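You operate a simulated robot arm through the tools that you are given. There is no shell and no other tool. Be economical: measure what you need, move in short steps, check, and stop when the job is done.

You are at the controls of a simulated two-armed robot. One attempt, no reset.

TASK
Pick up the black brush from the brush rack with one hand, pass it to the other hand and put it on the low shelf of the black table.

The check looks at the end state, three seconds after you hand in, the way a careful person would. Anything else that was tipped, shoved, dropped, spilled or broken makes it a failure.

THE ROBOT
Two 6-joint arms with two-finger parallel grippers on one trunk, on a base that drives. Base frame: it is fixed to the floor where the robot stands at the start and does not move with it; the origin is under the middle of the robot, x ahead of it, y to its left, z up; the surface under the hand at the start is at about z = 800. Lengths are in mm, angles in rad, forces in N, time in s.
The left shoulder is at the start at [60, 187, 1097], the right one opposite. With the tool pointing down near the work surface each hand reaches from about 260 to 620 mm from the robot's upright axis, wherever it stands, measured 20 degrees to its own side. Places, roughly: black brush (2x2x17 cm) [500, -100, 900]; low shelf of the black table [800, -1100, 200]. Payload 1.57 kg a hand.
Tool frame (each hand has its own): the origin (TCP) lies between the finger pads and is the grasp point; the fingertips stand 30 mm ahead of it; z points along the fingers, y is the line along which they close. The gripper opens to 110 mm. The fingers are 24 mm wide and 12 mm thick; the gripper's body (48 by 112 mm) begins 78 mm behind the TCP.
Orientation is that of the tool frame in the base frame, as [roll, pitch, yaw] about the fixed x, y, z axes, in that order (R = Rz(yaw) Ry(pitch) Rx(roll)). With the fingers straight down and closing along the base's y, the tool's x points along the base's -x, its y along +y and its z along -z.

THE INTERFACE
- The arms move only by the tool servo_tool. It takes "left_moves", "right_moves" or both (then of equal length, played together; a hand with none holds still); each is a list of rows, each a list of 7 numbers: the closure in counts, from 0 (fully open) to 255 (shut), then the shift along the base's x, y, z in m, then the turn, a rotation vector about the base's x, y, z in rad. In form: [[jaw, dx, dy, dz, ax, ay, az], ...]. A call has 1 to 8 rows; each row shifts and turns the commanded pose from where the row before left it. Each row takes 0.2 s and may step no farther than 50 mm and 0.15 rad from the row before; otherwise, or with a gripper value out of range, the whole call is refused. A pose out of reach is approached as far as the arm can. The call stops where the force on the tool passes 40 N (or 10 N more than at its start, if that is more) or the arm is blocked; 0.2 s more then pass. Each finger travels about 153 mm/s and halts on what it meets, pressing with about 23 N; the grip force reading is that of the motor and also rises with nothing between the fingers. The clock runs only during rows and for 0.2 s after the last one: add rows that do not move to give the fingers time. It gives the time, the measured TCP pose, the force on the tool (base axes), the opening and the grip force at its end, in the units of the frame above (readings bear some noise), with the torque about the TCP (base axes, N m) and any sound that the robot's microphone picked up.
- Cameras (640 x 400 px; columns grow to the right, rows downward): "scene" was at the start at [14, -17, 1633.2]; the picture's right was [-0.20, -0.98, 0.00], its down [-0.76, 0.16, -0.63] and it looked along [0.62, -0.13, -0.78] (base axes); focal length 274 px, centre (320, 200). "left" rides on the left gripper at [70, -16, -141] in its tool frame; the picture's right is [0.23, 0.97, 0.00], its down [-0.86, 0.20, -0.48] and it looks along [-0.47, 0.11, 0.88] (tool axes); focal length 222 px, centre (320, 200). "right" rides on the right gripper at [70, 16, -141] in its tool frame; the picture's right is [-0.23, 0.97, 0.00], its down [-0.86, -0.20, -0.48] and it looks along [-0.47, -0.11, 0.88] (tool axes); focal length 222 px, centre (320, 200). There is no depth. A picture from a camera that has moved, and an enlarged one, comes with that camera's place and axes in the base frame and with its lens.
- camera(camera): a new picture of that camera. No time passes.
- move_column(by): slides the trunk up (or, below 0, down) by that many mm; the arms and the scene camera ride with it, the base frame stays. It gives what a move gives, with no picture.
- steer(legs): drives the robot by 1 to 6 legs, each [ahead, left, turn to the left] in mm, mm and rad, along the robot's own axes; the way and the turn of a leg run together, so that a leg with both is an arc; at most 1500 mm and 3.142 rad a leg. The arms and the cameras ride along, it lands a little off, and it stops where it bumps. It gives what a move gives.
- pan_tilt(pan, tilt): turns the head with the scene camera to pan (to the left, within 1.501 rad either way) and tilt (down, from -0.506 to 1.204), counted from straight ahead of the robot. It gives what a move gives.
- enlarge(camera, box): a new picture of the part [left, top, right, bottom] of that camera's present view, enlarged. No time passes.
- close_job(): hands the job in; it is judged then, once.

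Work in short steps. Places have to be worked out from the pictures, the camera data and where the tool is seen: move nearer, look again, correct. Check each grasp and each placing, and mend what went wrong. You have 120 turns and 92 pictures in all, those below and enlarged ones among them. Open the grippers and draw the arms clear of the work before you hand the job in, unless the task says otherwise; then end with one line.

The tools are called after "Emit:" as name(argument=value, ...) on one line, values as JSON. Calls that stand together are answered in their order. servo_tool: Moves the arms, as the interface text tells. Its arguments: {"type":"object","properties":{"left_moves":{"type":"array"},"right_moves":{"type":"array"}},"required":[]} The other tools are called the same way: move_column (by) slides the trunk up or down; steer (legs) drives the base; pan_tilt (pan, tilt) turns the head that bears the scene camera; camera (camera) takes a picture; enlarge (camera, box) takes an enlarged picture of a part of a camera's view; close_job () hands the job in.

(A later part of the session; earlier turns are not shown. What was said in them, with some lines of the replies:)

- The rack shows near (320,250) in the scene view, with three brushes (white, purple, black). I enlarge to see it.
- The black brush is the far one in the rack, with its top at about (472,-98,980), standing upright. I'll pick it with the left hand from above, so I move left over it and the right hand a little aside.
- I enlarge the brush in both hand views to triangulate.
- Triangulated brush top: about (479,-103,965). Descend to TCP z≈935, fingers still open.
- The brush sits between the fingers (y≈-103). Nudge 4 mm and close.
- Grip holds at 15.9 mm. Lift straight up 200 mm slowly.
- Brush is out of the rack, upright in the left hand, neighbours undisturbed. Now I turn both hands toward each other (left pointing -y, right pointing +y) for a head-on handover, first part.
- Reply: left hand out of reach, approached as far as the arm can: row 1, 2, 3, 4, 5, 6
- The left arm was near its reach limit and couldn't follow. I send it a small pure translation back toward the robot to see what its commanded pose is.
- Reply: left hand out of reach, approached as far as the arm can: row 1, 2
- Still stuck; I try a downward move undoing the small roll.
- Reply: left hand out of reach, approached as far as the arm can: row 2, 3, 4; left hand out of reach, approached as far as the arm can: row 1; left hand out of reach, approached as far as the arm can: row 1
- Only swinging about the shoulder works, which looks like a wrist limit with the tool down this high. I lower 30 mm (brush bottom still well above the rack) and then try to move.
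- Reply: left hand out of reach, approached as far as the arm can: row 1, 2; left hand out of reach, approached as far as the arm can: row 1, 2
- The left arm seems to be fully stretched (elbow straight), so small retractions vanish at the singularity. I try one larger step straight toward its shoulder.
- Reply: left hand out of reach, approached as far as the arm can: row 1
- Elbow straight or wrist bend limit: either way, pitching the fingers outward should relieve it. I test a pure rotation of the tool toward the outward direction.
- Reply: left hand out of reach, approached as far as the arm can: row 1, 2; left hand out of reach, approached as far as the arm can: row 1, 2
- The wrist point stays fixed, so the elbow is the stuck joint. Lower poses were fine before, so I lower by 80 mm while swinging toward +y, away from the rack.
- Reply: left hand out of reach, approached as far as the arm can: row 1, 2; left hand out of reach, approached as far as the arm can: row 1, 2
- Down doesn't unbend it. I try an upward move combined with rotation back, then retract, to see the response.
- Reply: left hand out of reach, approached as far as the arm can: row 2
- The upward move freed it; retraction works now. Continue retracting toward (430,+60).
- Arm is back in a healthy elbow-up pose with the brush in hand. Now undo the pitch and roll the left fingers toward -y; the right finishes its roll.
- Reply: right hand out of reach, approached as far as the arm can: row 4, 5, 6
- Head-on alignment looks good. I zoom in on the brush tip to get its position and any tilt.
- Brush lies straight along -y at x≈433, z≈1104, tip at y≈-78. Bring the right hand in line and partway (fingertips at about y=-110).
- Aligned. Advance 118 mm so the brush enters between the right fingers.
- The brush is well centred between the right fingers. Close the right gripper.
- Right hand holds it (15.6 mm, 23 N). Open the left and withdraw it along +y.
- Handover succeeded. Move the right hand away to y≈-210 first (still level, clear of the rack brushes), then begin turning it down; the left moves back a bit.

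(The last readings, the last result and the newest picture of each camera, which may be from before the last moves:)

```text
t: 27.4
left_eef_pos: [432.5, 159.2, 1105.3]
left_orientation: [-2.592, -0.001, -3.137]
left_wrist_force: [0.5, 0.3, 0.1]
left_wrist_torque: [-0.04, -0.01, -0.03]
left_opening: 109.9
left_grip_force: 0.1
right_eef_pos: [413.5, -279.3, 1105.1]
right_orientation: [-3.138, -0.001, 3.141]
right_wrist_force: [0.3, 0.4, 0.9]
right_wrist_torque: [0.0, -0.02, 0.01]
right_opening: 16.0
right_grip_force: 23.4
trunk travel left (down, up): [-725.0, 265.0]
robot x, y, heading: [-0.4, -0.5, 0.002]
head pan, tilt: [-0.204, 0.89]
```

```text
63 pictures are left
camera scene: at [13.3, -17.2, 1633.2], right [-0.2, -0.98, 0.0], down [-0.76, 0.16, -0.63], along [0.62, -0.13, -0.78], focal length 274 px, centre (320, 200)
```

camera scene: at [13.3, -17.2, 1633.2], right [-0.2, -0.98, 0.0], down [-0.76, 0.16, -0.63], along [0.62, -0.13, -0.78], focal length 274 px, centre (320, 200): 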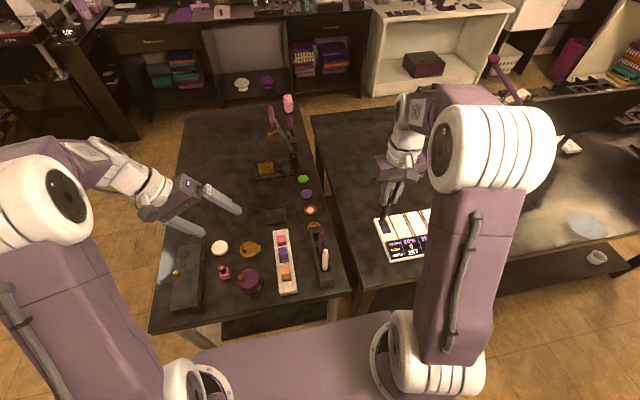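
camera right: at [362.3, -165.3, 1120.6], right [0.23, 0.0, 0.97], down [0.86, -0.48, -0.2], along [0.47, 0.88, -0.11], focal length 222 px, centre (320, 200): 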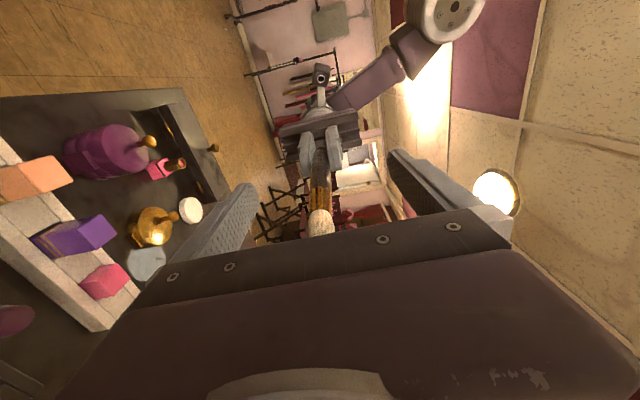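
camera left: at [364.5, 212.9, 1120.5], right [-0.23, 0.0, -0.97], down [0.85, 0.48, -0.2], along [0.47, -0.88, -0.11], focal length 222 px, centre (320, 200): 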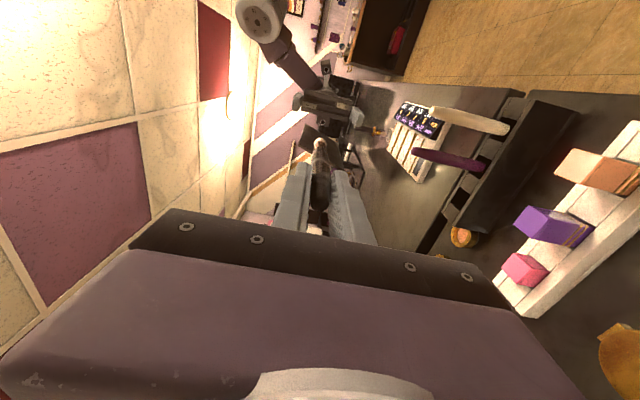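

Both hands are down with the brush in the right. Next pitch the right fingers forward (~1.2 rad), and bring the left hand down-pointing and back.

Emit:
servo_tool(right_moves=[[255, 0, 0, 0, 0, -0.15, 0], [255, 0, 0, 0, 0, -0.15, 0], [255, 0, 0, 0, 0, -0.15, 0], [255, 0, 0, 0, 0, -0.15, 0], [255, 0, 0, 0, 0, -0.15, 0], [255, 0, 0, 0, 0, -0.15, 0], [255, 0, 0, 0, 0, -0.15, 0], [255, 0, 0, 0, 0, -0.15, 0]], left_moves=[[0, -0.02, 0.02, 0, 0.137, 0, 0], [0, -0.02, 0.02, 0, 0.137, 0, 0], [0, -0.02, 0.02, 0, 0.137, 0, 0], [0, -0.02, 0.02, 0, 0.137, 0, 0], [0, -0.02, 0.02, 0, 0, 0, 0], [0, -0.02, 0.02, 0, 0, 0, 0], [0, -0.02, 0.02, 0, 0, 0, 0], [0, -0.02, 0.02, 0, 0, 0, 0]])

Emit:
pan_tilt(pan=-1.5, tilt=0.6)

Emit:
camera(camera="scene")

```text
t: 29.2
left_eef_pos: [272.7, 318.4, 1105.3]
left_orientation: [-3.138, 0.001, -3.14]
left_wrist_force: [0.0, 0.4, 0.2]
left_wrist_torque: [-0.03, -0.02, 0.0]
left_opening: 110.0
left_grip_force: 0.0
right_eef_pos: [467.7, -312.3, 1120.2]
right_orientation: [3.13, 1.198, 3.129]
right_wrist_force: [1.1, -0.1, -0.8]
right_wrist_torque: [0.0, 0.0, 0.01]
right_opening: 15.7
right_grip_force: 22.9
right hand out of reach, approached as far as the arm can: row 6, 7, 8
trunk travel left (down, up): [-725.0, 265.0]
robot x, y, heading: [4.6, -1.7, 0.008]
head pan, tilt: [-0.204, 0.89]
```

```text
t: 30.7
left_eef_pos: [273.9, 318.7, 1106.2]
left_orientation: [-3.14, 0.0, -3.14]
left_wrist_force: [0.2, 0.0, -0.5]
left_wrist_torque: [-0.04, 0.02, 0.03]
left_opening: 110.2
left_grip_force: 0.2
right_eef_pos: [467.1, -311.1, 1118.1]
right_orientation: [3.126, 1.193, 3.13]
right_wrist_force: [0.6, -0.1, 0.5]
right_wrist_torque: [-0.01, 0.0, 0.01]
right_opening: 15.8
right_grip_force: 22.7
trunk travel left (down, up): [-725.0, 265.0]
robot x, y, heading: [1.5, -0.5, -0.002]
head pan, tilt: [-1.499, 0.6]
```

```text
62 pictures are left
camera scene: at [-54.1, -89.7, 1657.1], right [-1.0, -0.07, 0.0], down [-0.04, 0.56, -0.82], along [0.06, -0.82, -0.57], focal length 274 px, centre (320, 200)
```

scene: 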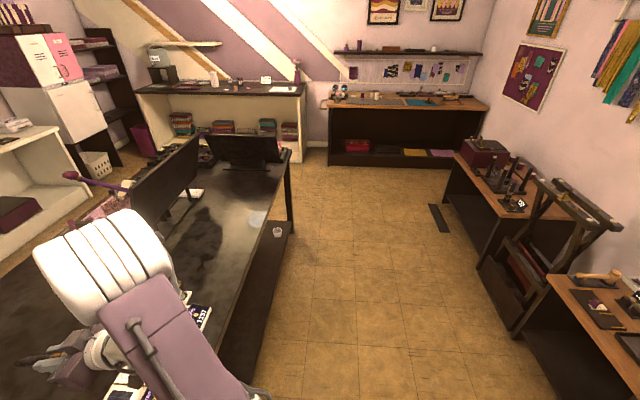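

The corridor on the right side is free (opposite tables around x≈-1150). I check the left/behind side before backing.

Emit:
pan_tilt(pan=1.5, tilt=0.7)

Emit:
camera(camera="scene")

```text
t: 33.3
left_eef_pos: [273.9, 319.5, 1105.2]
left_orientation: [-3.138, 0.005, -3.138]
left_wrist_force: [0.0, 0.3, 0.0]
left_wrist_torque: [0.03, -0.03, 0.01]
left_opening: 109.7
left_grip_force: 0.0
right_eef_pos: [468.4, -310.9, 1119.9]
right_orientation: [3.127, 1.194, 3.128]
right_wrist_force: [0.2, 1.2, -0.2]
right_wrist_torque: [-0.02, 0.05, 0.02]
right_opening: 15.6
right_grip_force: 23.2
trunk travel left (down, up): [-725.0, 265.0]
robot x, y, heading: [-0.9, -2.7, -0.005]
head pan, tilt: [1.499, 0.7]
```

```text
61 pictures are left
camera scene: at [-54.4, 83.2, 1648.5], right [1.0, -0.07, 0.0], down [-0.05, -0.64, -0.76], along [0.06, 0.76, -0.64], focal length 274 px, centre (320, 200)
```

scene: 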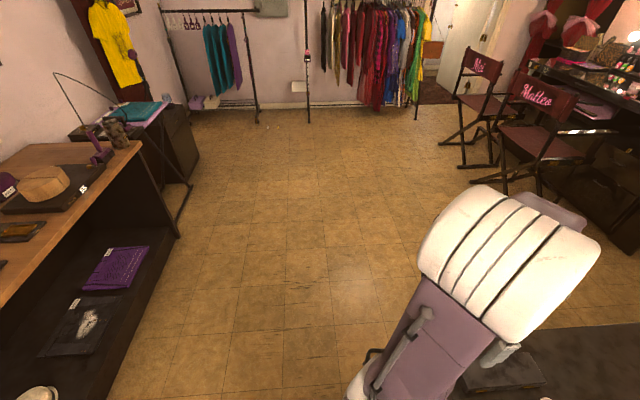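

Room behind is clear (to x≈-1050). Back 380 mm, then strafe right 800 mm along the table.

Emit:
steer(legs=[[-380, 0, 0], [0, -800, 0]])

Emit:
pan_tilt(pan=-0.3, tilt=0.8)

Emit:
camera(camera="scene")

```text
t: 39.6
left_eef_pos: [-100.9, -478.5, 1105.3]
left_orientation: [-3.138, 0.002, -3.114]
left_wrist_force: [0.6, -0.3, -0.5]
left_wrist_torque: [0.01, 0.0, 0.0]
left_opening: 109.9
left_grip_force: 0.0
right_eef_pos: [110.9, -1104.6, 1119.3]
right_orientation: [3.129, 1.195, -3.127]
right_wrist_force: [-0.5, -0.3, -0.6]
right_wrist_torque: [-0.01, -0.01, 0.0]
right_opening: 15.8
right_grip_force: 22.9
trunk travel left (down, up): [-725.0, 265.0]
robot x, y, heading: [-367.8, -803.6, 0.028]
head pan, tilt: [1.499, 0.7]
```

```text
t: 41.4
left_eef_pos: [-99.4, -479.6, 1105.3]
left_orientation: [-3.138, 0.0, -3.113]
left_wrist_force: [0.0, -0.7, 0.0]
left_wrist_torque: [0.02, 0.02, -0.03]
left_opening: 110.3
left_grip_force: 0.0
right_eef_pos: [110.0, -1104.2, 1118.7]
right_orientation: [3.126, 1.195, -3.13]
right_wrist_force: [-0.7, -0.5, -0.5]
right_wrist_torque: [-0.04, 0.01, 0.02]
right_opening: 15.7
right_grip_force: 22.9
trunk travel left (down, up): [-725.0, 265.0]
robot x, y, heading: [-366.2, -806.9, 0.027]
head pan, tilt: [-0.3, 0.799]
```

```text
60 pictures are left
camera scene: at [-347.7, -830.4, 1640.3], right [-0.27, -0.96, 0.0], down [-0.69, 0.19, -0.7], along [0.67, -0.19, -0.72], focal length 274 px, centre (320, 200)
```

scene: 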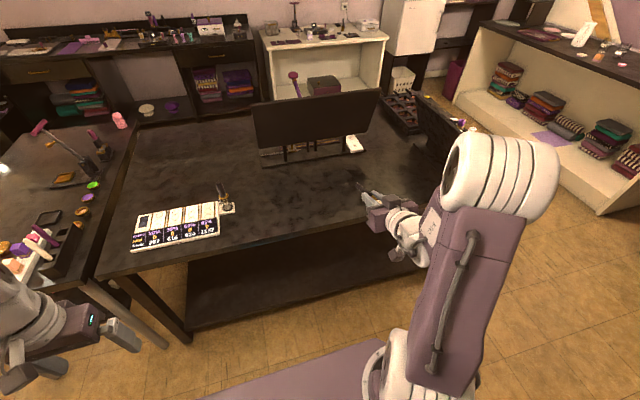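

Shelf under the table is visible and empty here. Back off 80 mm for clearance, then lower the trunk in steps.

Emit:
steer(legs=[[-80, 0, -0.027]])

Emit:
move_column(by=-400)

Emit:
camera(camera="scene")

```text
t: 42.4
left_eef_pos: [-168.4, -488.3, 1104.3]
left_orientation: [-3.139, 0.001, -3.141]
left_wrist_force: [-0.5, 0.0, 0.8]
left_wrist_torque: [-0.04, 0.01, 0.02]
left_opening: 110.0
left_grip_force: 0.0
right_eef_pos: [24.1, -1119.3, 1117.3]
right_orientation: [3.127, 1.193, 3.126]
right_wrist_force: [0.6, 0.4, -0.5]
right_wrist_torque: [-0.04, 0.0, -0.03]
right_opening: 15.8
right_grip_force: 23.2
trunk travel left (down, up): [-725.0, 265.0]
robot x, y, heading: [-445.9, -808.2, -0.002]
head pan, tilt: [-0.3, 0.799]
```

```text
t: 46.2
left_eef_pos: [-169.1, -488.6, 704.5]
left_orientation: [-3.139, 0.003, 3.14]
left_wrist_force: [0.4, 0.5, -0.8]
left_wrist_torque: [0.03, 0.01, 0.01]
left_opening: 109.9
left_grip_force: 0.1
right_eef_pos: [23.7, -1119.0, 718.8]
right_orientation: [3.128, 1.196, 3.126]
right_wrist_force: [-0.3, -0.5, 0.5]
right_wrist_torque: [-0.02, 0.03, -0.01]
right_opening: 15.7
right_grip_force: 23.4
trunk travel left (down, up): [-325.0, 665.0]
robot x, y, heading: [-444.0, -806.7, -0.005]
head pan, tilt: [-0.3, 0.799]
```

```text
59 pictures are left
camera scene: at [-427.6, -831.7, 1240.3], right [-0.3, -0.95, 0.0], down [-0.68, 0.21, -0.7], along [0.67, -0.21, -0.72], focal length 274 px, centre (320, 200)
```

scene: 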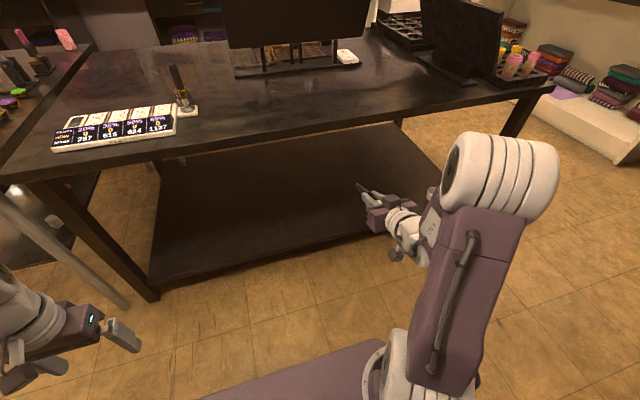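

Shelf is empty and well visible. Lower another 300 mm, then look at it level-on.

Emit:
move_column(by=-300)

Emit:
pan_tilt(pan=-0.3, tilt=0.5)

Emit:
camera(camera="scene")

Emit:
camera(camera="right")

```text
t: 49.2
left_eef_pos: [-169.3, -488.4, 403.9]
left_orientation: [-3.137, 0.001, 3.141]
left_wrist_force: [-0.6, 0.1, 0.1]
left_wrist_torque: [0.01, 0.03, 0.01]
left_opening: 110.1
left_grip_force: 0.0
right_eef_pos: [22.7, -1117.4, 418.0]
right_orientation: [3.128, 1.195, 3.126]
right_wrist_force: [-0.2, -0.1, -0.3]
right_wrist_torque: [-0.02, 0.04, -0.02]
right_opening: 15.5
right_grip_force: 23.0
trunk travel left (down, up): [-25.0, 965.0]
robot x, y, heading: [-442.5, -804.7, -0.004]
head pan, tilt: [-0.3, 0.799]
```

```text
t: 50.0
left_eef_pos: [-169.2, -487.2, 404.3]
left_orientation: [-3.137, 0.002, 3.142]
left_wrist_force: [0.0, -0.1, -0.3]
left_wrist_torque: [0.04, 0.0, -0.01]
left_opening: 109.9
left_grip_force: 0.1
right_eef_pos: [22.5, -1118.3, 419.4]
right_orientation: [3.127, 1.195, 3.129]
right_wrist_force: [0.5, 0.0, -0.7]
right_wrist_torque: [0.0, 0.03, -0.02]
right_opening: 15.8
right_grip_force: 23.3
trunk travel left (down, up): [-25.0, 965.0]
robot x, y, heading: [-441.4, -805.2, -0.004]
head pan, tilt: [-0.3, 0.499]
```

```text
58 pictures are left
camera scene: at [-417.7, -834.8, 966.1], right [-0.3, -0.95, 0.0], down [-0.46, 0.14, -0.88], along [0.84, -0.26, -0.48], focal length 274 px, centre (320, 200)
```

scene: 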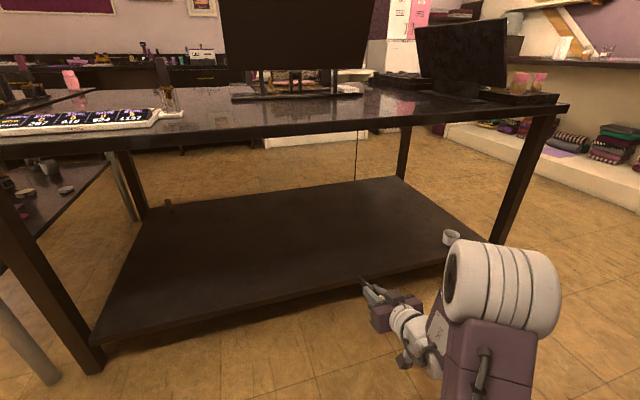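

```text
57 pictures are left
camera right: at [-134.4, -1101.8, 406.1], right [0.08, 0.97, 0.22], down [-0.13, -0.2, 0.97], along [0.99, -0.11, 0.11], focal length 222 px, centre (320, 200)
```

right: 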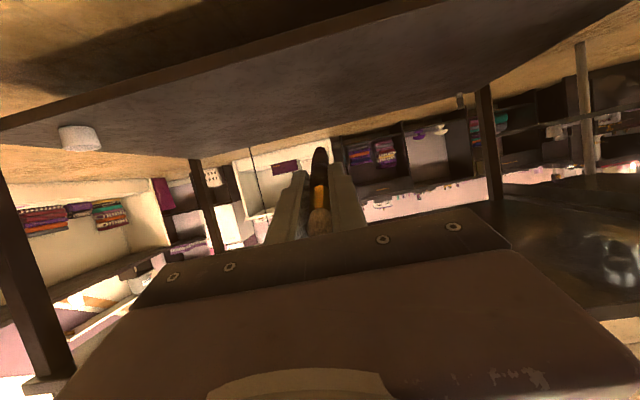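

I zoom in on the shelf's front edge in both views to get its height and position.

Emit:
enlarge(camera="scene", box=[280, 210, 480, 335])

Emit:
enlarge(camera="right", box=[0, 0, 400, 250])

```text
3.20 times, centred on (380, 272) of scene
camera zoom: at [-417.7, -834.8, 966.1], right [-0.3, -0.95, 0.0], down [-0.46, 0.14, -0.88], along [0.84, -0.26, -0.48], focal length 875 px, centre (128, -32)
```

zoom: 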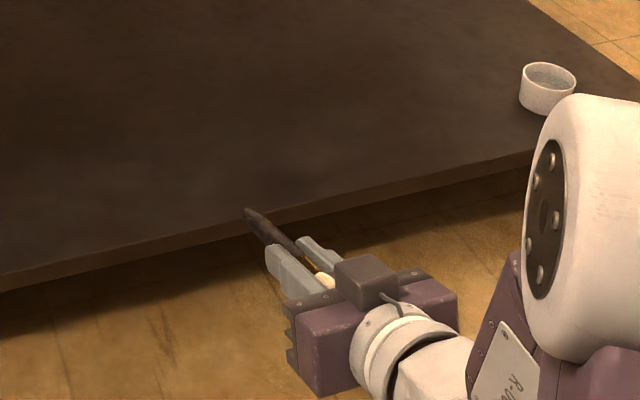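

```text
1.60 times, centred on (200, 125) of right
camera zoom: at [-134.4, -1101.8, 406.1], right [0.08, 0.97, 0.22], down [-0.13, -0.2, 0.97], along [0.99, -0.11, 0.11], focal length 355 px, centre (512, 320)
```

zoom: 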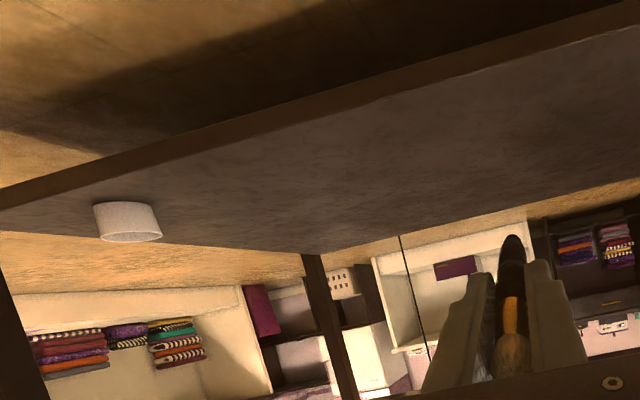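

Shelf top is at z≈165–185, front edge at x≈313. Lower the right hand to z≈300 out here in front, then drive in.

Emit:
servo_tool(right_moves=[[255, 0, 0, -0.03, 0, 0, 0], [255, 0, 0, -0.03, 0, 0, 0], [255, 0, 0, -0.03, 0, 0, 0], [255, 0, 0, -0.03, 0, 0, 0]])

Emit:
steer(legs=[[250, 0, 0]])

Emit:
camera(camera="scene")

Emit:
camera(camera="right")

```text
t: 51.0
left_eef_pos: [-169.3, -488.4, 404.6]
left_orientation: [-3.138, 0.001, -3.14]
left_wrist_force: [0.7, 0.2, -0.1]
left_wrist_torque: [-0.01, -0.01, 0.01]
left_opening: 110.0
left_grip_force: 0.0
right_eef_pos: [48.6, -1151.4, 381.7]
right_orientation: [3.102, 1.19, 3.107]
right_wrist_force: [0.4, -0.3, -0.1]
right_wrist_torque: [0.0, 0.0, 0.01]
right_opening: 15.5
right_grip_force: 22.4
right hand out of reach, approached as far as the arm can: row 1, 2, 3, 4
trunk travel left (down, up): [-25.0, 965.0]
robot x, y, heading: [-444.7, -804.6, -0.006]
head pan, tilt: [-0.3, 0.499]
```

```text
t: 52.9
left_eef_pos: [79.8, -487.8, 404.7]
left_orientation: [-3.138, 0.001, -3.137]
left_wrist_force: [0.5, -0.7, 0.1]
left_wrist_torque: [0.02, 0.02, -0.01]
left_opening: 109.8
left_grip_force: 0.2
right_eef_pos: [301.2, -1150.2, 382.0]
right_orientation: [3.104, 1.191, 3.115]
right_wrist_force: [0.1, -0.4, -0.2]
right_wrist_torque: [0.03, 0.03, 0.01]
right_opening: 15.7
right_grip_force: 23.2
trunk travel left (down, up): [-25.0, 965.0]
robot x, y, heading: [-195.8, -810.1, -0.003]
head pan, tilt: [-0.3, 0.499]
```

```text
54 pictures are left
camera scene: at [-167.2, -835.0, 966.2], right [-0.3, -0.96, 0.0], down [-0.46, 0.14, -0.88], along [0.84, -0.26, -0.48], focal length 274 px, centre (320, 200)
```

scene: 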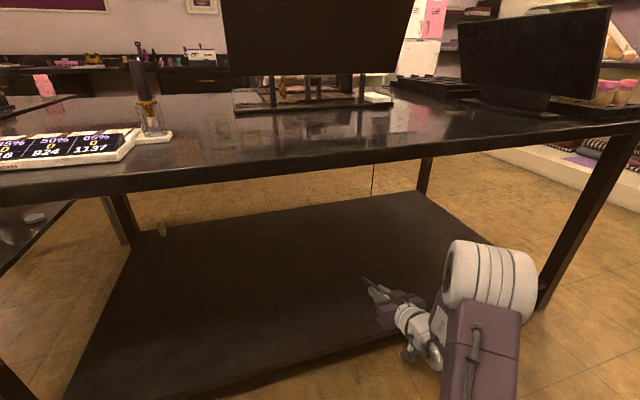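

```text
53 pictures are left
camera right: at [143.8, -1134.1, 370.3], right [0.08, 0.97, 0.22], down [-0.13, -0.21, 0.97], along [0.99, -0.1, 0.11], focal length 222 px, centre (320, 200)
```

right: 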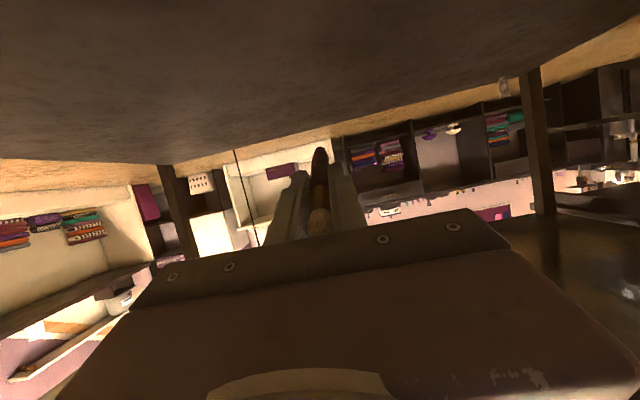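

The arm was at its fold limit (too close in); extending forward should free it. Tip is now over the shelf with plenty of height; extend 120 mm forward and a bit down.

Emit:
servo_tool(right_moves=[[255, 0.03, 0, 0, 0, 0, 0], [255, 0.03, 0, 0, 0, 0, 0], [255, 0.03, 0, -0.01, 0, 0, 0], [255, 0.03, 0, -0.02, 0, 0, 0], [255, 0, 0, -0.02, 0, 0, 0]])

```text
t: 54.1
left_eef_pos: [79.8, -488.4, 404.7]
left_orientation: [-3.137, 0.003, -3.138]
left_wrist_force: [0.5, -0.2, -0.3]
left_wrist_torque: [0.02, 0.03, -0.01]
left_opening: 110.1
left_grip_force: 0.1
right_eef_pos: [421.2, -1149.4, 332.1]
right_orientation: [3.105, 1.189, 3.113]
right_wrist_force: [0.2, 0.6, -0.2]
right_wrist_torque: [-0.01, 0.02, 0.0]
right_opening: 15.9
right_grip_force: 23.7
trunk travel left (down, up): [-25.0, 965.0]
robot x, y, heading: [-193.3, -805.8, -0.001]
head pan, tilt: [-0.3, 0.499]
```

Free again. Lower gently in small steps toward contact of the handle tip with the shelf.

Emit:
servo_tool(right_moves=[[255, 0.003, 0, -0.015, 0, 0, 0], [255, 0.002, 0, -0.015, 0, 0, 0], [255, 0, 0, -0.015, 0, 0, 0], [255, 0, 0, -0.015, 0, 0, 0], [255, 0, 0, -0.01, 0, 0, 0], [255, 0, 0, 0, 0, 0, 0]])

Emit:
camera(camera="right")

Emit:
camera(camera="scene")

```text
t: 55.5
left_eef_pos: [79.4, -488.4, 404.5]
left_orientation: [-3.138, 0.001, -3.137]
left_wrist_force: [0.0, -0.8, 0.2]
left_wrist_torque: [-0.03, 0.0, -0.03]
left_opening: 109.8
left_grip_force: 0.1
right_eef_pos: [425.9, -1150.8, 262.0]
right_orientation: [3.105, 1.19, 3.113]
right_wrist_force: [0.4, -0.1, 0.5]
right_wrist_torque: [-0.01, -0.02, 0.01]
right_opening: 15.8
right_grip_force: 22.7
trunk travel left (down, up): [-25.0, 965.0]
robot x, y, heading: [-195.9, -807.9, 0.001]
head pan, tilt: [-0.3, 0.499]
```

```text
52 pictures are left
camera right: at [268.7, -1133.9, 250.0], right [0.08, 0.97, 0.22], down [-0.13, -0.21, 0.97], along [0.99, -0.1, 0.1], focal length 222 px, centre (320, 200)
```

right: 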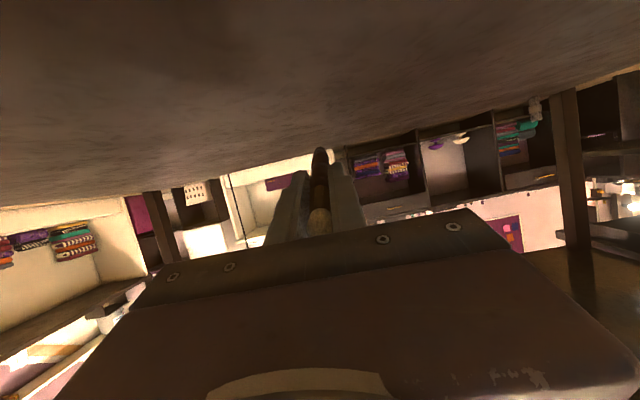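

```text
51 pictures are left
camera scene: at [-167.1, -835.0, 966.2], right [-0.3, -0.96, 0.0], down [-0.46, 0.14, -0.88], along [0.84, -0.26, -0.48], focal length 274 px, centre (320, 200)
```

scene: 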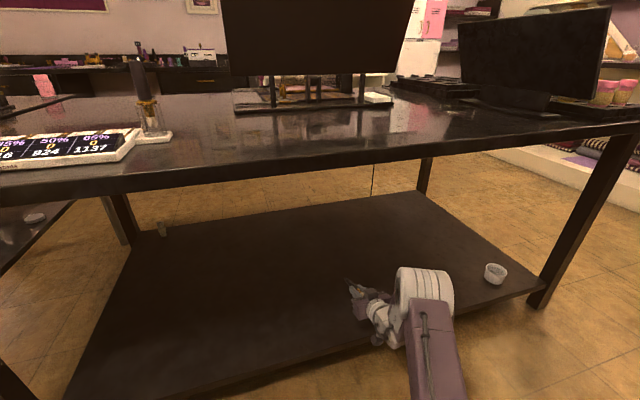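

Tip is close to the shelf. Continue in 6 mm steps, watching force.

Emit:
servo_tool(right_moves=[[255, 0, 0, -0.006, 0, 0, 0], [255, 0, 0, -0.006, 0, 0, 0], [255, 0, 0, -0.006, 0, 0, 0], [255, 0, 0, 0, 0, 0, 0]])

Emit:
enlarge(camera="scene", box=[300, 240, 480, 360])

```text
t: 56.5
left_eef_pos: [79.9, -487.2, 405.4]
left_orientation: [-3.138, 0.003, -3.139]
left_wrist_force: [0.6, 0.3, -0.1]
left_wrist_torque: [0.01, 0.0, -0.01]
left_opening: 110.0
left_grip_force: 0.1
right_eef_pos: [425.8, -1149.6, 243.8]
right_orientation: [3.106, 1.19, 3.113]
right_wrist_force: [0.0, -0.9, 0.4]
right_wrist_torque: [-0.02, -0.03, 0.02]
right_opening: 15.4
right_grip_force: 23.3
trunk travel left (down, up): [-25.0, 965.0]
robot x, y, heading: [-195.0, -806.7, -0.004]
head pan, tilt: [-0.3, 0.499]
```

```text
3.33 times, centred on (390, 300) of scene
camera zoom: at [-167.1, -835.0, 966.2], right [-0.3, -0.96, 0.0], down [-0.46, 0.14, -0.88], along [0.84, -0.26, -0.48], focal length 912 px, centre (87, -133)
```

zoom: 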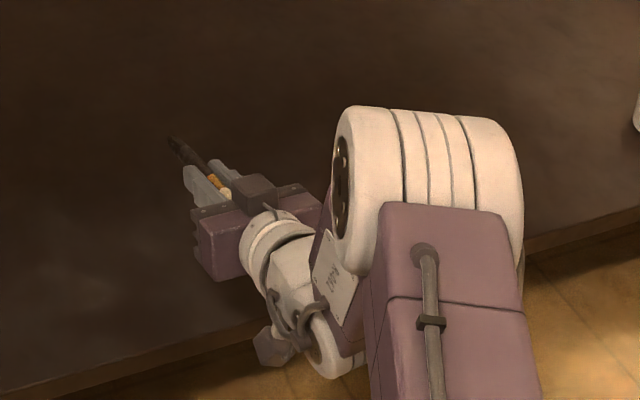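

No contact yet. Continue another 24 mm in 4 mm steps; it will stop on force.

Emit:
servo_tool(right_moves=[[255, 0, 0, -0.004, 0, 0, 0], [255, 0, 0, -0.004, 0, 0, 0], [255, 0, 0, -0.004, 0, 0, 0], [255, 0, 0, -0.004, 0, 0, 0], [255, 0, 0, 0, 0, 0, 0]])

Emit:
camera(camera="right")

```text
t: 57.7
left_eef_pos: [79.4, -488.2, 405.0]
left_orientation: [-3.138, 0.0, -3.14]
left_wrist_force: [-0.1, 0.0, -0.3]
left_wrist_torque: [-0.02, -0.02, 0.01]
left_opening: 109.7
left_grip_force: 0.0
right_eef_pos: [425.1, -1149.9, 228.0]
right_orientation: [3.104, 1.188, 3.112]
right_wrist_force: [0.6, -0.2, 0.3]
right_wrist_torque: [0.02, 0.01, -0.01]
right_opening: 15.8
right_grip_force: 23.1
trunk travel left (down, up): [-25.0, 965.0]
robot x, y, heading: [-192.8, -803.8, -0.003]
head pan, tilt: [-0.3, 0.499]
```

```text
49 pictures are left
camera right: at [268.1, -1134.2, 217.1], right [0.08, 0.97, 0.23], down [-0.13, -0.21, 0.97], along [0.99, -0.1, 0.1], focal length 222 px, centre (320, 200)
```

right: 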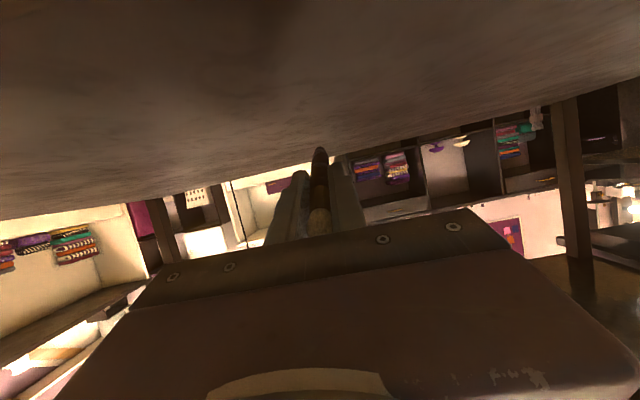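

Still free; keep lowering.

Emit:
servo_tool(right_moves=[[255, 0, 0, -0.004, 0, 0, 0], [255, 0, 0, -0.004, 0, 0, 0], [255, 0, 0, -0.004, 0, 0, 0], [255, 0, 0, -0.004, 0, 0, 0], [255, 0, 0, 0, 0, 0, 0]])

Emit:
enlarge(camera="right", box=[200, 60, 440, 210])

```text
t: 58.9
left_eef_pos: [78.7, -487.5, 404.5]
left_orientation: [-3.138, 0.002, -3.137]
left_wrist_force: [0.3, -0.6, 0.0]
left_wrist_torque: [-0.04, -0.03, 0.0]
left_opening: 110.1
left_grip_force: 0.1
right_eef_pos: [426.5, -1150.0, 212.1]
right_orientation: [3.095, 1.189, 3.104]
right_wrist_force: [-0.1, 0.1, 0.3]
right_wrist_torque: [-0.01, 0.04, -0.01]
right_opening: 15.6
right_grip_force: 23.0
trunk travel left (down, up): [-25.0, 965.0]
robot x, y, heading: [-192.4, -805.7, 0.0]
head pan, tilt: [-0.3, 0.499]
```

```text
2.67 times, centred on (320, 135) of right
camera zoom: at [269.0, -1134.7, 200.2], right [0.08, 0.97, 0.23], down [-0.12, -0.22, 0.97], along [0.99, -0.1, 0.1], focal length 592 px, centre (320, 373)
```

zoom: 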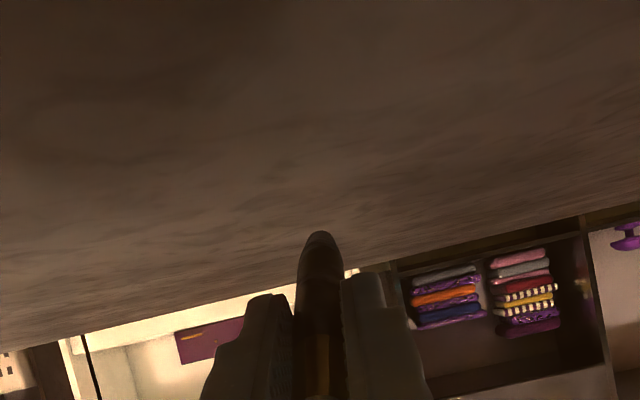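

Tip at about z=155, no contact. The arm nears its fold limit, so use the column for another 12 mm.

Emit:
move_column(by=-12)

Emit:
enlarge(camera="right", box=[200, 60, 440, 210])

```text
t: 59.5
left_eef_pos: [79.8, -486.9, 393.9]
left_orientation: [-3.137, 0.0, -3.139]
left_wrist_force: [-0.2, -0.3, 0.6]
left_wrist_torque: [0.03, 0.01, 0.01]
left_opening: 110.2
left_grip_force: 0.2
right_eef_pos: [426.5, -1150.5, 199.2]
right_orientation: [3.095, 1.188, 3.105]
right_wrist_force: [0.3, -0.5, 0.3]
right_wrist_torque: [0.01, -0.01, -0.01]
right_opening: 15.6
right_grip_force: 22.8
trunk travel left (down, up): [-13.0, 977.0]
robot x, y, heading: [-193.6, -805.2, 0.0]
head pan, tilt: [-0.3, 0.499]
```

```text
2.67 times, centred on (320, 135) of right
camera zoom: at [269.0, -1134.6, 188.2], right [0.08, 0.97, 0.23], down [-0.12, -0.22, 0.97], along [0.99, -0.1, 0.1], focal length 592 px, centre (320, 373)
```

zoom: 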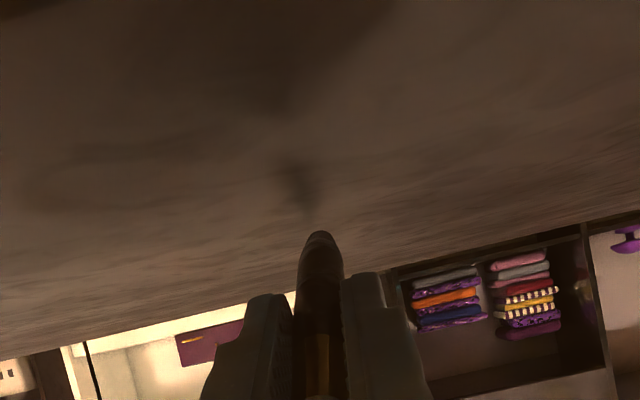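

The tip's shadow is now almost at the tip; a few mm left. Lower 5 mm more.

Emit:
move_column(by=-5)

Emit:
enlarge(camera="right", box=[200, 60, 440, 210])

Emit:
camera(camera="scene")

```text
t: 60.0
left_eef_pos: [78.9, -487.1, 389.0]
left_orientation: [-3.139, 0.003, -3.138]
left_wrist_force: [0.1, 0.1, -0.5]
left_wrist_torque: [-0.03, -0.02, -0.01]
left_opening: 110.3
left_grip_force: 0.1
right_eef_pos: [426.9, -1149.3, 197.1]
right_orientation: [3.097, 1.192, 3.109]
right_wrist_force: [1.5, -0.3, 7.2]
right_wrist_torque: [0.03, -0.82, 0.01]
right_opening: 15.4
right_grip_force: 23.6
trunk travel left (down, up): [-8.0, 982.0]
robot x, y, heading: [-192.9, -809.7, 0.004]
head pan, tilt: [-0.3, 0.499]
```

```text
2.67 times, centred on (320, 135) of right
camera zoom: at [269.8, -1134.9, 184.8], right [0.08, 0.97, 0.23], down [-0.13, -0.22, 0.97], along [0.99, -0.1, 0.11], focal length 592 px, centre (320, 373)
```

zoom: 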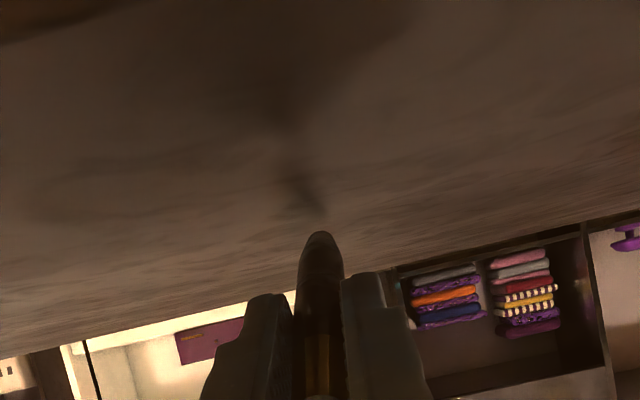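

```text
45 pictures are left
camera scene: at [-168.1, -834.6, 949.4], right [-0.3, -0.96, 0.0], down [-0.46, 0.14, -0.88], along [0.84, -0.26, -0.48], focal length 274 px, centre (320, 200)
```

scene: 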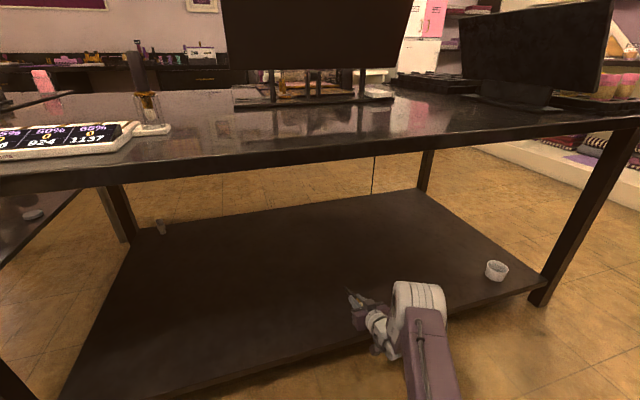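

Contact felt (7 N); shelf top is at about z=140 here. Open the fingers gradually.

Emit:
servo_tool(right_moves=[[215, 0, 0, 0, 0, 0, 0], [205, 0, 0, 0, 0, 0, 0], [195, 0, 0, 0, 0, 0, 0], [180, 0, 0, 0, 0, 0, 0], [140, 0, 0, 0, 0, 0, 0], [80, 0, 0, 0, 0, 0, 0], [0, 0, 0, 0, 0, 0, 0], [0, 0, 0, 0, 0, 0, 0]])

Emit:
camera(camera="right")

Emit:
enlarge(camera="scene", box=[280, 240, 460, 360])

```text
t: 61.8
left_eef_pos: [79.9, -486.9, 386.6]
left_orientation: [-3.138, 0.002, -3.139]
left_wrist_force: [0.3, 0.4, 0.3]
left_wrist_torque: [-0.01, 0.01, -0.01]
left_opening: 110.1
left_grip_force: 0.1
right_eef_pos: [426.3, -1149.9, 195.8]
right_orientation: [3.094, 1.189, 3.106]
right_wrist_force: [-0.1, -0.4, -0.1]
right_wrist_torque: [-0.03, -0.02, -0.05]
right_opening: 110.3
right_grip_force: 0.0
trunk travel left (down, up): [-8.0, 982.0]
robot x, y, heading: [-193.9, -808.9, -0.005]
head pan, tilt: [-0.3, 0.499]
```

```text
44 pictures are left
camera right: at [269.0, -1134.6, 183.2], right [0.08, 0.97, 0.23], down [-0.12, -0.22, 0.97], along [0.99, -0.1, 0.1], focal length 222 px, centre (320, 200)
```

right: 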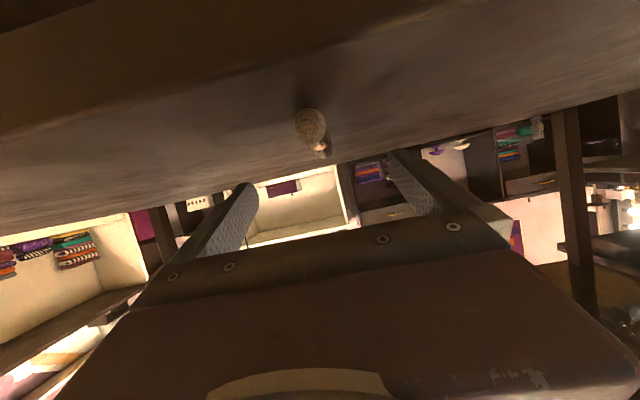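

```text
3.33 times, centred on (370, 300) of scene
camera zoom: at [-167.2, -835.0, 949.2], right [-0.3, -0.96, 0.0], down [-0.46, 0.14, -0.88], along [0.84, -0.26, -0.48], focal length 912 px, centre (153, -133)
```

zoom: 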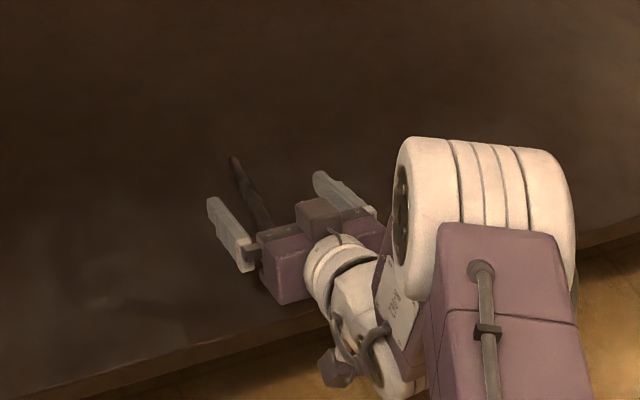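

The brush lies on the shelf. Raise the column 30 mm, then back the robot straight out.

Emit:
move_column(by=30)

Emit:
steer(legs=[[-450, 0, 0]])

Emit:
camera(camera="scene")

Emit:
camera(camera="right")

```text
t: 62.6
left_eef_pos: [79.2, -487.8, 417.9]
left_orientation: [-3.138, 0.004, -3.138]
left_wrist_force: [-0.2, -0.4, 0.5]
left_wrist_torque: [0.0, 0.01, 0.05]
left_opening: 109.9
left_grip_force: 0.0
right_eef_pos: [427.4, -1149.3, 223.5]
right_orientation: [3.094, 1.189, 3.106]
right_wrist_force: [0.1, -0.5, 1.0]
right_wrist_torque: [0.04, 0.0, -0.02]
right_opening: 110.2
right_grip_force: 0.1
trunk travel left (down, up): [-38.0, 952.0]
robot x, y, heading: [-192.5, -805.6, -0.002]
head pan, tilt: [-0.3, 0.499]
```

```text
t: 65.3
left_eef_pos: [-369.9, -487.2, 418.4]
left_orientation: [-3.138, 0.002, -3.14]
left_wrist_force: [0.6, 0.6, 0.4]
left_wrist_torque: [0.01, -0.02, 0.01]
left_opening: 109.9
left_grip_force: 0.0
right_eef_pos: [-24.5, -1150.8, 225.0]
right_orientation: [3.094, 1.189, 3.104]
right_wrist_force: [-0.5, 0.2, -0.5]
right_wrist_torque: [0.0, 0.0, -0.03]
right_opening: 109.7
right_grip_force: 0.1
trunk travel left (down, up): [-38.0, 952.0]
robot x, y, heading: [-647.2, -801.7, -0.005]
head pan, tilt: [-0.3, 0.499]
```

```text
42 pictures are left
camera scene: at [-617.2, -834.8, 979.2], right [-0.3, -0.95, 0.0], down [-0.46, 0.14, -0.88], along [0.84, -0.26, -0.48], focal length 274 px, centre (320, 200)
```

scene: 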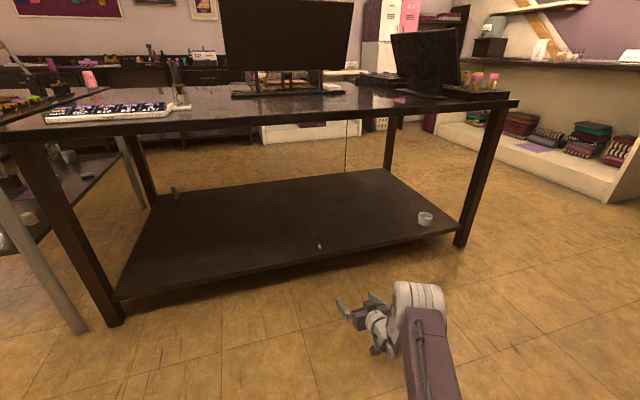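

```text
41 pictures are left
camera right: at [-181.7, -1135.4, 213.2], right [0.08, 0.97, 0.23], down [-0.12, -0.22, 0.97], along [0.99, -0.11, 0.1], focal length 222 px, centre (320, 200)
```

right: 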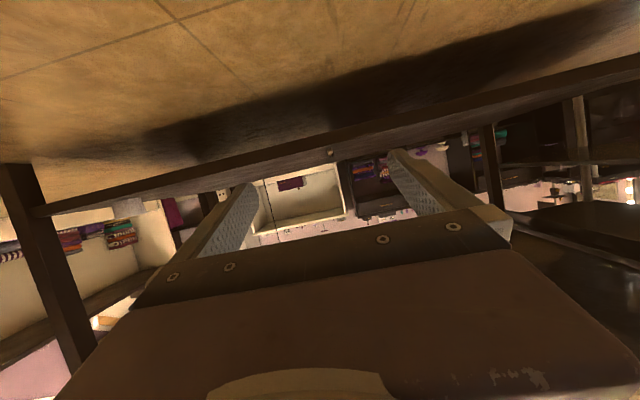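

A closer look to confirm the brush lies fully on the shelf.

Emit:
enlarge(camera="scene", box=[260, 210, 380, 285])

```text
5.33 times, centred on (320, 248) of scene
camera zoom: at [-617.2, -834.8, 979.2], right [-0.3, -0.95, 0.0], down [-0.46, 0.14, -0.88], along [0.84, -0.26, -0.48], focal length 1458 px, centre (320, -53)
```

zoom: 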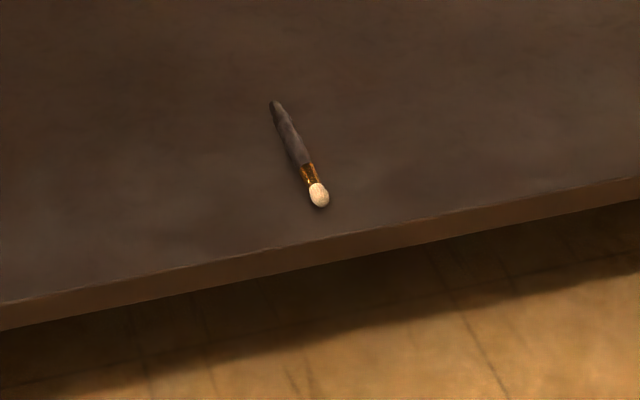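

The brush lies fully on the shelf, both grippers are open and both arms are clear of the table. I hand the job in.

Emit:
close_job()

```text
The job is handed in.
```

The black brush was picked from the rack with the left hand, passed to the right hand, and laid on the low shelf of the black table, with nothing else seen to be disturbed.
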